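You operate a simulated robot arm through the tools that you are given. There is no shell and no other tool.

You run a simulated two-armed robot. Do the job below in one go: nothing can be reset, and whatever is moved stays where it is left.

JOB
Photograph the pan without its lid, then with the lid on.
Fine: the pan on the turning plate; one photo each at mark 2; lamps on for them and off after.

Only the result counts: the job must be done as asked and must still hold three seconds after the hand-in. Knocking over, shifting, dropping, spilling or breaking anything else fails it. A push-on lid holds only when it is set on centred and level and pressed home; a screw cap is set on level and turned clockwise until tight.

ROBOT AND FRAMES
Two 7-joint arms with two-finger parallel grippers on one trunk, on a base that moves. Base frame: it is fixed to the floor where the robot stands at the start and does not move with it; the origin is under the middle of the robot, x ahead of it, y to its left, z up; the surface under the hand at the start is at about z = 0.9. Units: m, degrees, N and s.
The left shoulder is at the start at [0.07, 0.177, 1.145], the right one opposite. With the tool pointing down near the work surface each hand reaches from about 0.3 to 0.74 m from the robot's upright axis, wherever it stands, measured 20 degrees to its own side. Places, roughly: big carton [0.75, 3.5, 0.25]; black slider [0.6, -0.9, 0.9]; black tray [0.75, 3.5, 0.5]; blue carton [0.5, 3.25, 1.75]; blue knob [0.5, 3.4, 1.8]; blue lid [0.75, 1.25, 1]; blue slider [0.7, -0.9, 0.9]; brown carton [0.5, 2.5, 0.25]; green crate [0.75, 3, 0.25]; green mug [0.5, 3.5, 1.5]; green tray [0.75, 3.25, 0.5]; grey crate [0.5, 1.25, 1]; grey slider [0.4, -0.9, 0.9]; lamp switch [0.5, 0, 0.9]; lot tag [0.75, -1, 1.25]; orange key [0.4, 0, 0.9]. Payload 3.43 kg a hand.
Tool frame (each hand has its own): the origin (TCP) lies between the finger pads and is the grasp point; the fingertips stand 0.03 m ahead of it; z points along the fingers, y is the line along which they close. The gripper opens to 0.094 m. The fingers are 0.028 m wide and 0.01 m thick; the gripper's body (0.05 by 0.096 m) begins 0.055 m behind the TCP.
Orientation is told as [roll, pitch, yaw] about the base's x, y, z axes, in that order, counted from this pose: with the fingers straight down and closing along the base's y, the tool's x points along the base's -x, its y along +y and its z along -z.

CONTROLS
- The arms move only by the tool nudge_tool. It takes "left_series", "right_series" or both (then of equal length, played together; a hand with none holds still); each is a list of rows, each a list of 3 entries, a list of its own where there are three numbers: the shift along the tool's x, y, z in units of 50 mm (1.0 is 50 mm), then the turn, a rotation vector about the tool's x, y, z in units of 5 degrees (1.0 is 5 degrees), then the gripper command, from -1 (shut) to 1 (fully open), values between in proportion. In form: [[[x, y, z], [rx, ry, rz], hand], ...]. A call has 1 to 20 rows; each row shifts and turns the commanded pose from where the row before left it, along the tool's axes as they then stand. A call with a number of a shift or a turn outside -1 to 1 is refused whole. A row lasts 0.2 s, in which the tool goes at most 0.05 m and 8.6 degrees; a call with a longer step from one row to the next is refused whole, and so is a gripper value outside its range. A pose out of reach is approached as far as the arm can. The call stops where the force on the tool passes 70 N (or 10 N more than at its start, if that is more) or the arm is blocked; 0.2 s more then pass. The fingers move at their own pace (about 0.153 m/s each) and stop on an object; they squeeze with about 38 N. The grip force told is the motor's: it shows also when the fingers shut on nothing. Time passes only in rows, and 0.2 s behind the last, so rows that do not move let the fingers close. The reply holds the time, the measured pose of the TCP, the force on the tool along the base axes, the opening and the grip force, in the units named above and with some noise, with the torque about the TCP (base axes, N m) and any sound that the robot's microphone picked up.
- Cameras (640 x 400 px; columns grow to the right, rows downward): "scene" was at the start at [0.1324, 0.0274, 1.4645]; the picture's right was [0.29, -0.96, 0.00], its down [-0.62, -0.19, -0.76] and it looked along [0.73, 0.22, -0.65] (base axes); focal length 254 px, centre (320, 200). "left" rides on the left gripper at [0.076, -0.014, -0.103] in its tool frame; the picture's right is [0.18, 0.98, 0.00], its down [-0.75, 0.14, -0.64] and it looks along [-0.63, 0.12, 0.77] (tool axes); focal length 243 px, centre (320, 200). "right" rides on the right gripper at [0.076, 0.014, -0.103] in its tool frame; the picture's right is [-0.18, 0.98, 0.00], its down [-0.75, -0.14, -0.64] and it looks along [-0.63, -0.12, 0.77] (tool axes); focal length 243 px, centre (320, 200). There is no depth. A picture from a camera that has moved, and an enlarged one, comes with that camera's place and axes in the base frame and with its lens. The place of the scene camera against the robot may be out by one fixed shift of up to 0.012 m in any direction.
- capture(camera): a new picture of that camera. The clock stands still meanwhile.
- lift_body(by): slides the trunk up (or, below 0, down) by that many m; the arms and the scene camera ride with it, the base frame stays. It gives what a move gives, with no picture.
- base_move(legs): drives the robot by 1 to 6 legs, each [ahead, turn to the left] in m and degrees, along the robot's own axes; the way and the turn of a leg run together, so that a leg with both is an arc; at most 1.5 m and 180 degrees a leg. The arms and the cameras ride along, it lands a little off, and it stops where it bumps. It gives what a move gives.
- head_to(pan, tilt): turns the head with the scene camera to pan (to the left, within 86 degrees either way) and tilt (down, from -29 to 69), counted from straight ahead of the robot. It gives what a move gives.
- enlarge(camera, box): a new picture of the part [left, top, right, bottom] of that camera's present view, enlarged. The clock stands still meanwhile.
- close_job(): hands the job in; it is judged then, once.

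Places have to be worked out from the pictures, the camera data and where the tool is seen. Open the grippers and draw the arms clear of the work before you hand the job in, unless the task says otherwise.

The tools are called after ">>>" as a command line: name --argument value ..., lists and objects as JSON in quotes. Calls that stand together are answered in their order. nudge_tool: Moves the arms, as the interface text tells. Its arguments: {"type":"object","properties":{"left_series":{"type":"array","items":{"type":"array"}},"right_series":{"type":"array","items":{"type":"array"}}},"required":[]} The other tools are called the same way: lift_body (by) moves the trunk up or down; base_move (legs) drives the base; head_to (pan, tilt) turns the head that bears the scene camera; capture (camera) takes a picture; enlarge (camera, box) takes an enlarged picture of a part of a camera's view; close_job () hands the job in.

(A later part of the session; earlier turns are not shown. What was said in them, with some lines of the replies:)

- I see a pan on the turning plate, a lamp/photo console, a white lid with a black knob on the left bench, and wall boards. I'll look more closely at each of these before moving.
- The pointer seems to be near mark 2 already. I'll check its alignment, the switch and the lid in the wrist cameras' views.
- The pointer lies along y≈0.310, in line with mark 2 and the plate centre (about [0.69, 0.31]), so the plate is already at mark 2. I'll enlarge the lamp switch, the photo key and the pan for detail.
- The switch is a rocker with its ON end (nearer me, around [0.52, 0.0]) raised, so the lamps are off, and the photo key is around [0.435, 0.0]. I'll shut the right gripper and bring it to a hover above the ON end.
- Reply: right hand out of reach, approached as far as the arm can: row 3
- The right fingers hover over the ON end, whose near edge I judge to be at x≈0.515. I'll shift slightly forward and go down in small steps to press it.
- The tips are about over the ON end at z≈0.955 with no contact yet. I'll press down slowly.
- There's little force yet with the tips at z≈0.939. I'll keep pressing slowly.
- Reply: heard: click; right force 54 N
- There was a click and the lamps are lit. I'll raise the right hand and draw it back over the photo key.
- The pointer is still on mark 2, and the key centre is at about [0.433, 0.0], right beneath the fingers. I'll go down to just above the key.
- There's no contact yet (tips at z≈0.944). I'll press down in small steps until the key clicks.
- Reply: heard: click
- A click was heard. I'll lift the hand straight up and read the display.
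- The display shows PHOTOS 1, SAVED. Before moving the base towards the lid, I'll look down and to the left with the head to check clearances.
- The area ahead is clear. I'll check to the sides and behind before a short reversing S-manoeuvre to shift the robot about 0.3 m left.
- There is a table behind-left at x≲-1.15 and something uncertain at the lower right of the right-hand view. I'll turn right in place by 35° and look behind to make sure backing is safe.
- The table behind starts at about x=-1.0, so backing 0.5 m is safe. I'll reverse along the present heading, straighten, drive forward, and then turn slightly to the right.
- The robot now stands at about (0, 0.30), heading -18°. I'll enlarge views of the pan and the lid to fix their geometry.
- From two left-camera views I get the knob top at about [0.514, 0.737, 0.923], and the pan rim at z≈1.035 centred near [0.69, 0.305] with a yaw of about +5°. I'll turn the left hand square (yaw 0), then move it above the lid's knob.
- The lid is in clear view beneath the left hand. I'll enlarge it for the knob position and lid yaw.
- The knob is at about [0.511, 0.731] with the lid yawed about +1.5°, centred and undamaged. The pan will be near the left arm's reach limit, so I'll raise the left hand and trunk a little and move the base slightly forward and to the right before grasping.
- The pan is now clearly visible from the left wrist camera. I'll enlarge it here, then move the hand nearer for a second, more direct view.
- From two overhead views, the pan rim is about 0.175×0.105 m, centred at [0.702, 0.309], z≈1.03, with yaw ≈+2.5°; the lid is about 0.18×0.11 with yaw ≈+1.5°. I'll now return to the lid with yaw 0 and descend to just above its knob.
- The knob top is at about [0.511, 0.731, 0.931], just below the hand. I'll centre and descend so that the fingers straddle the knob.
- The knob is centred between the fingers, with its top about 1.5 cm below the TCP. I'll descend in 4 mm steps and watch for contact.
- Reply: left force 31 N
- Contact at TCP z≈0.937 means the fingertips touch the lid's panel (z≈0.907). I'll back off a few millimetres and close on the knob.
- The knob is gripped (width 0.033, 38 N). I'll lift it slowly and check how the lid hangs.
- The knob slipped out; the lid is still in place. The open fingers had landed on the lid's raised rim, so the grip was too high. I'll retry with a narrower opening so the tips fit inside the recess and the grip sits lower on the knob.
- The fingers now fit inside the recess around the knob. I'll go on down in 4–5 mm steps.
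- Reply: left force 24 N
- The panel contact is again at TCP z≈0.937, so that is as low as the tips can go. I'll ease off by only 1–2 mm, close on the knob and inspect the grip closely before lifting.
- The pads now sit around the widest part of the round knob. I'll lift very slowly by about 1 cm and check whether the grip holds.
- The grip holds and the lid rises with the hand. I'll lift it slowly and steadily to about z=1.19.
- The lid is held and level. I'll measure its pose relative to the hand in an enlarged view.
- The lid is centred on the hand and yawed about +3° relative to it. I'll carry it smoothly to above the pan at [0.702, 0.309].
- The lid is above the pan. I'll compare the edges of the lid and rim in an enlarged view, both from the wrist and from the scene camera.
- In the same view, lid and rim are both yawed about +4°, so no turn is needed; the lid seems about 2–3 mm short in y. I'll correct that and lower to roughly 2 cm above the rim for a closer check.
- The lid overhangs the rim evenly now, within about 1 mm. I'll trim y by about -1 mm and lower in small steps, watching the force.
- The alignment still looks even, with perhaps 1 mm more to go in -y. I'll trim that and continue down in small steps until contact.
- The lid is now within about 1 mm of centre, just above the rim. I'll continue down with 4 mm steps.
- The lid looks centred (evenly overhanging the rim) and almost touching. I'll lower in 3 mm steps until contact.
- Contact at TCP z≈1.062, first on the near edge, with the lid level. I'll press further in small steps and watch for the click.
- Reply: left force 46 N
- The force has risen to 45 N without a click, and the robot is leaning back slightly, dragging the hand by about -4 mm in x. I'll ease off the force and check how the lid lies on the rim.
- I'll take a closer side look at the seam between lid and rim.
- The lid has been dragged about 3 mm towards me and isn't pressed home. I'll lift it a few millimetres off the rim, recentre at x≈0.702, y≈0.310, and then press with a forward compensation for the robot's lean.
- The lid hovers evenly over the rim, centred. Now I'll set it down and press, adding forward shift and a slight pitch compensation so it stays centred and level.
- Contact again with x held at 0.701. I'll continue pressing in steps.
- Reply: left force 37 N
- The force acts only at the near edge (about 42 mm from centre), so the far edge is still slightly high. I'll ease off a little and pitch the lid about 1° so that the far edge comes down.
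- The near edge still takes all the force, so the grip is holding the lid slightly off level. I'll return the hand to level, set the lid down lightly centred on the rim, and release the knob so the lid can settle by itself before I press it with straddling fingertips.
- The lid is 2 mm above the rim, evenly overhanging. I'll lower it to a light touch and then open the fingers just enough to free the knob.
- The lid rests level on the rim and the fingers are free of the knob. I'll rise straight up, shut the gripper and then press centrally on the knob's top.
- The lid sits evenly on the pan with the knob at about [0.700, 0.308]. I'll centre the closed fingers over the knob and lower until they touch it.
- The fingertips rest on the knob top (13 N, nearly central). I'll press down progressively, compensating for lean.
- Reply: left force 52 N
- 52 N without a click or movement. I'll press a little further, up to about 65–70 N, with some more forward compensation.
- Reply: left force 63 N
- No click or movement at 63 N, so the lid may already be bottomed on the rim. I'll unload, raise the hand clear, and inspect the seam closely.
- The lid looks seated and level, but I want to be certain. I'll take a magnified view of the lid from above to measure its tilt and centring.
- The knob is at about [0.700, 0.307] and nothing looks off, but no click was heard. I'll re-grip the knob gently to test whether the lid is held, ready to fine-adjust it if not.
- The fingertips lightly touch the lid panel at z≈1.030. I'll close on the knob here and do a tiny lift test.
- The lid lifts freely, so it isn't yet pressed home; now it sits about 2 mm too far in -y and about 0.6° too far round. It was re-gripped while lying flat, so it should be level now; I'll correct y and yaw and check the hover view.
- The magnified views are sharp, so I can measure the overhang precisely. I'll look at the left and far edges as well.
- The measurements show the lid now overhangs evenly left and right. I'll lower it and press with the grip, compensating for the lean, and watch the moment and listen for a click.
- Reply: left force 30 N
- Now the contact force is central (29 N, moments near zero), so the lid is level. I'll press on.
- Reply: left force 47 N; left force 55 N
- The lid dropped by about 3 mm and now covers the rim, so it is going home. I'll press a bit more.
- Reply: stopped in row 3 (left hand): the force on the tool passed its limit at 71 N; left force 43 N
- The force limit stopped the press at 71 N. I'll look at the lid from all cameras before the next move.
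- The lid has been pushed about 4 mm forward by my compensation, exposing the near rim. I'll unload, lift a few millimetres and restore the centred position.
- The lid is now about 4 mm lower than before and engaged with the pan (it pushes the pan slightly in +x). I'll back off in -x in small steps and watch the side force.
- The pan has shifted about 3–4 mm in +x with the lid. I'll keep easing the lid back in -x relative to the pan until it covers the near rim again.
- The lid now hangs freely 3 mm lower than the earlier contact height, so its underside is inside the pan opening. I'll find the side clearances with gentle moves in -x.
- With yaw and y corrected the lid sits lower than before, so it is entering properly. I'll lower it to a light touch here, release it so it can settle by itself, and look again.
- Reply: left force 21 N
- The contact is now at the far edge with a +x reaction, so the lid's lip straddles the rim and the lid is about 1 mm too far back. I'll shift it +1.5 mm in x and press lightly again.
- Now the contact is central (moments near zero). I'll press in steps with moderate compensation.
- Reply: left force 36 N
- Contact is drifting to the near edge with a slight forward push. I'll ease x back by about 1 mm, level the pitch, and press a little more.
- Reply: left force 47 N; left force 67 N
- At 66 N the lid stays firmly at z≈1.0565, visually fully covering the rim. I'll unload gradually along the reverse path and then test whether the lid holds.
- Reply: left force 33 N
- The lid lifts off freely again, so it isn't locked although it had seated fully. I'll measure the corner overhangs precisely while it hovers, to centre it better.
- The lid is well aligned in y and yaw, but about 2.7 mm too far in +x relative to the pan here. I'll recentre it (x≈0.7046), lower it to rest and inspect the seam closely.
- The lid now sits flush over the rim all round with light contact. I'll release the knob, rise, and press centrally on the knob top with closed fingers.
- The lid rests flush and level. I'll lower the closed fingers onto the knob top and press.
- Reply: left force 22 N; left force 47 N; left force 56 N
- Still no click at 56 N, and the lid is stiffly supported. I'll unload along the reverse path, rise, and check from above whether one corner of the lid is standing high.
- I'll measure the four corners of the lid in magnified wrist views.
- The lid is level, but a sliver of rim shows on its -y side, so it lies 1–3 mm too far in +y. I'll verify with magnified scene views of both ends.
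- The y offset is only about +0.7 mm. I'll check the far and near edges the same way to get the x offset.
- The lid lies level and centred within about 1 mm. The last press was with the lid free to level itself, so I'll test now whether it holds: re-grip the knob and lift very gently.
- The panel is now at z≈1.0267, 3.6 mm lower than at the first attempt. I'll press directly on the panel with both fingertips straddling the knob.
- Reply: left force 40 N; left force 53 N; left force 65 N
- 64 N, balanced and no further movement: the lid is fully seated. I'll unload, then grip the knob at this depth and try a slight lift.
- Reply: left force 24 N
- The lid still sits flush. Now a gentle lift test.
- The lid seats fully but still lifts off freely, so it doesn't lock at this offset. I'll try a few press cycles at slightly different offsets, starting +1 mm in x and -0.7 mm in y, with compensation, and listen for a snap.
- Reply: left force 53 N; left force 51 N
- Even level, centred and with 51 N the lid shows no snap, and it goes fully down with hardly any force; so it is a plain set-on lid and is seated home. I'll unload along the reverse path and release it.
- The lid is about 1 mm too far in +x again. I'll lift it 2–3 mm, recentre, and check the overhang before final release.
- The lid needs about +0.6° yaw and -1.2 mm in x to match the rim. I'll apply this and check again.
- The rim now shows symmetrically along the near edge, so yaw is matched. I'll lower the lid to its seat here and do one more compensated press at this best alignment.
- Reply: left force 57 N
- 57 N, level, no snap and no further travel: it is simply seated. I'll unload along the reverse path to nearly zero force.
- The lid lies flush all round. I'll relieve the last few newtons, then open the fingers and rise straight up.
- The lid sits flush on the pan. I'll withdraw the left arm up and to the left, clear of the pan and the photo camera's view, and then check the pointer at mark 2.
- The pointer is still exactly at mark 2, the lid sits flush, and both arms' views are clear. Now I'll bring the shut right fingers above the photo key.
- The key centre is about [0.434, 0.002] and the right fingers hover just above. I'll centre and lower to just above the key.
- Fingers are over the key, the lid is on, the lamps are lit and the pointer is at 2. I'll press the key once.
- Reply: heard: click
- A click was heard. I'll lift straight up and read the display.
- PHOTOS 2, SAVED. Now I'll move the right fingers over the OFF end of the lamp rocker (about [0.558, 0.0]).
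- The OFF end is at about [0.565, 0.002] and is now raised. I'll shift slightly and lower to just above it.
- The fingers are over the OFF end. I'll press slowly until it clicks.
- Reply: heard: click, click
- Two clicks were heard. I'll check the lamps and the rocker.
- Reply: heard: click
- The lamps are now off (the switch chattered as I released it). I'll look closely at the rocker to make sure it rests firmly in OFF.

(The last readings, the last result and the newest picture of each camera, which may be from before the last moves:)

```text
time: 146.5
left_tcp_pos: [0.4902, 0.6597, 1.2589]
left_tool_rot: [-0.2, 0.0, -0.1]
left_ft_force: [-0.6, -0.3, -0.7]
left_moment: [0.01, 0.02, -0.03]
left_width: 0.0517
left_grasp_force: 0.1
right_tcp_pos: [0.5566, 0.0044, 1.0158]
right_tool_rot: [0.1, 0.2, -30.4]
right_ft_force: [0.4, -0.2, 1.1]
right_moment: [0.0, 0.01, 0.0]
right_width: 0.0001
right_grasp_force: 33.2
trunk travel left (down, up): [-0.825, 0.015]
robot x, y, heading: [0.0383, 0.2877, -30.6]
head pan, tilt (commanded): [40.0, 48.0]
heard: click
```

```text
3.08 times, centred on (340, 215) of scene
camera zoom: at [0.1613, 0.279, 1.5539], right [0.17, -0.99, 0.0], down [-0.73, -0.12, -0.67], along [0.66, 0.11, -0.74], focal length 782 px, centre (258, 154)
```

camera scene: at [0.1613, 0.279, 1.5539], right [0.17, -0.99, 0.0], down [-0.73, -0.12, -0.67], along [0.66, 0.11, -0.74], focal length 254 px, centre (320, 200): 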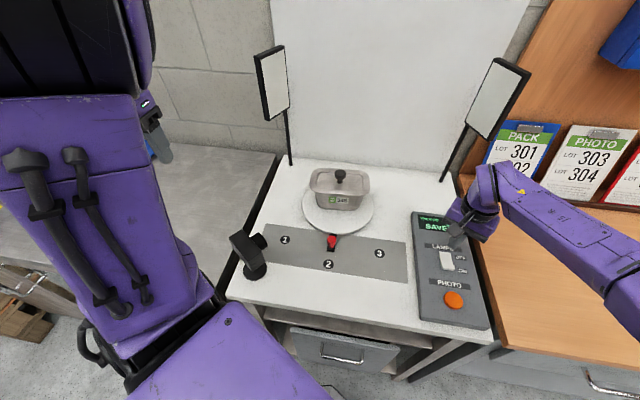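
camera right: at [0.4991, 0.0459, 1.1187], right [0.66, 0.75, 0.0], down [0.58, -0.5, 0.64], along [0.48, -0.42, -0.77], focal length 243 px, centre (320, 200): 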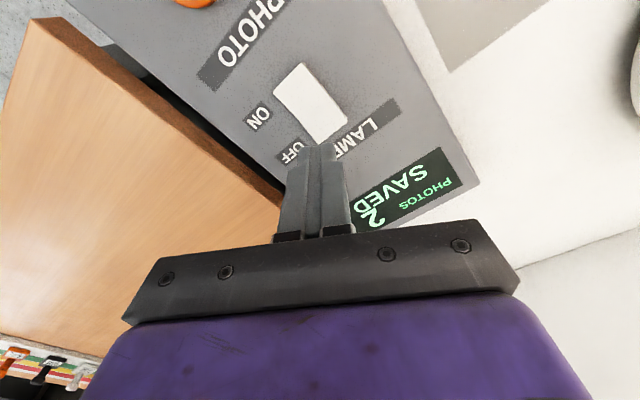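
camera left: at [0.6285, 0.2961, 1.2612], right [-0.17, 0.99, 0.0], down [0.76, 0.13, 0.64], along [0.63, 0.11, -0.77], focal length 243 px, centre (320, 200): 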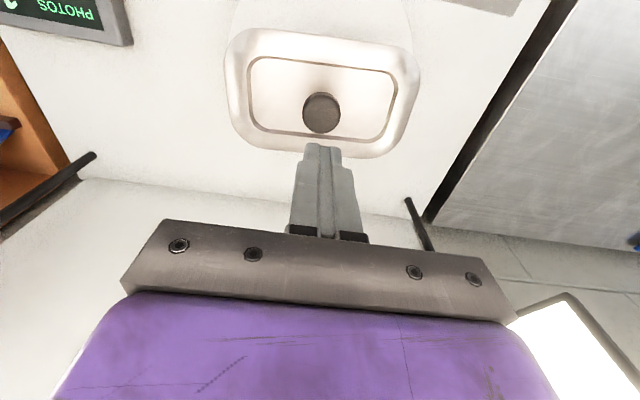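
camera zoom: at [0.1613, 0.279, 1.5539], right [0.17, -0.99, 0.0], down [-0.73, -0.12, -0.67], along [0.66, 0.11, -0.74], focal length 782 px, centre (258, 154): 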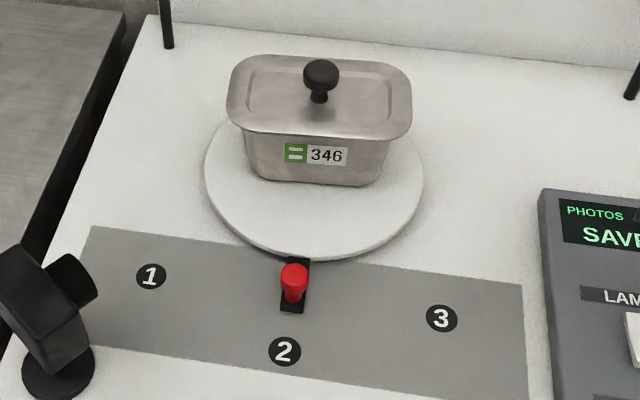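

The rocker rests in OFF (ON end raised), the lamps are dark, and the pan with its lid is undisturbed. I'll raise and withdraw the right hand, and open both grippers.

>>> nudge_tool --right_series '[[[0, 0, -0.8], [0, 0, 0], -1], [[0, 0, -0.8], [0, 0, 0], -1], [[0, 0, -0.8], [0, 0, 0], -1], [[0.5, 0, -0.7], [0, 0, 0], -1], [[0.7, 0, -0.5], [0, 0, 0], -1], [[0.7, -0.2, 0], [0, 0, 0], 1], [[0.6, -0.2, 0], [0, 0, 0], 1], [[0, 0, 0], [0, 0, 0], 1], [[0, 0, 0], [0, 0, 0], 1]]' --left_series '[[[0, 0, 0], [0, 0, 0], 1], [[0, 0, 0], [0, 0, 0], 1], [[0, 0, 0], [0, 0, 0], 1], [[0, 0, 0], [0, 0, 0], 1], [[0, 0, 0], [0, 0, 0], 1], [[0, 0, 0], [0, 0, 0], 1], [[0, 0, 0], [0, 0, 0], 1], [[0, 0, 0], [0, 0, 0], 1], [[0, 0, 0], [0, 0, 0], 1]]'

>>> capture --camera "scene"

>>> enlarge --camera "scene" --box '[400, 200, 500, 330]'

>>> enlarge --camera "scene" --box '[310, 165, 390, 215]'

```text
time: 148.5
left_tcp_pos: [0.491, 0.6595, 1.2582]
left_tool_rot: [-0.2, 0.2, -0.1]
left_ft_force: [0.7, 0.9, 0.0]
left_moment: [0.0, -0.01, 0.0]
left_width: 0.0941
left_grasp_force: 0.1
right_tcp_pos: [0.4388, 0.0501, 1.1943]
right_tool_rot: [0.0, 0.1, -30.4]
right_ft_force: [-0.7, 0.4, -0.2]
right_moment: [0.0, 0.0, 0.01]
right_width: 0.0941
right_grasp_force: 0.1
trunk travel left (down, up): [-0.825, 0.015]
robot x, y, heading: [0.0418, 0.29, -30.2]
head pan, tilt (commanded): [40.0, 48.0]
```

```text
taken
camera scene: at [0.1614, 0.2792, 1.5539], right [0.17, -0.99, 0.0], down [-0.73, -0.12, -0.67], along [0.66, 0.11, -0.74], focal length 254 px, centre (320, 200)
```

scene: 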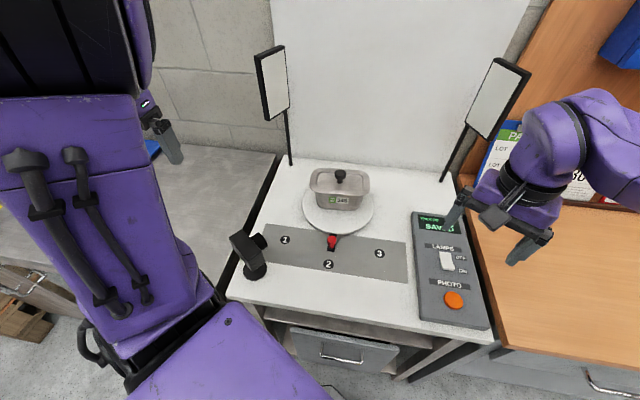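

```text
3.08 times, centred on (450, 265) of scene
camera zoom: at [0.1614, 0.2792, 1.5539], right [0.17, -0.99, 0.0], down [-0.73, -0.12, -0.67], along [0.66, 0.11, -0.74], focal length 782 px, centre (-80, 0)
```

zoom: 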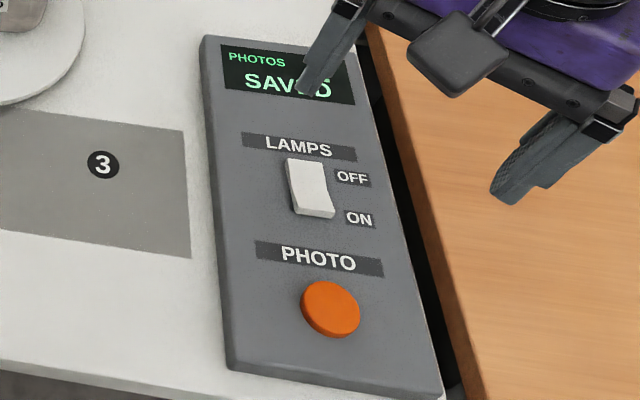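

```text
8.00 times, centred on (350, 190) of scene
camera zoom: at [0.1614, 0.2792, 1.5539], right [0.17, -0.99, 0.0], down [-0.73, -0.12, -0.67], along [0.66, 0.11, -0.74], focal length 2033 px, centre (80, 280)
```

zoom: 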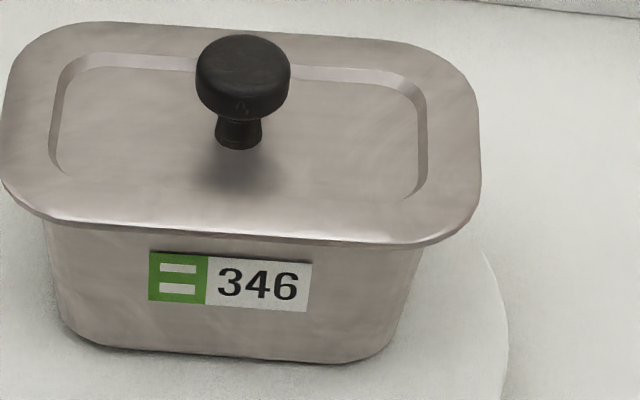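

Two photos are saved (one without the lid, one with it), the lamps are off, the lid sits level on the pan at mark 2, and both grippers are open and clear. I'm handing the job in.

>>> close_job

```text
The job is handed in.
```

I handed the job in with two photos saved at mark 2: the first of the pan without its lid, the second with the lid on. The lamps were on for both and are now off. No result has come back yet.

- **Lid:** It rests level and flush on the pan. It never clicked or locked, even with more than 60 N of pressing, and it lifted off freely each time I tested it. I took it to be a plain set-on lid. If it is meant to lock when pressed home, it isn't locked, and the second photo shows it that way.
- **Pan position:** While I was pressing the lid, the pan slid a few millimetres on the turning plate. It is still on the plate, and the pointer stayed on mark 2.
- **Lamp switch:** It chattered when I turned it off (off, on, off). It now rests in OFF and both lamps are dark.

Both grippers are open and the arms are clear of the work. Nothing else was knocked over or moved that I could see.
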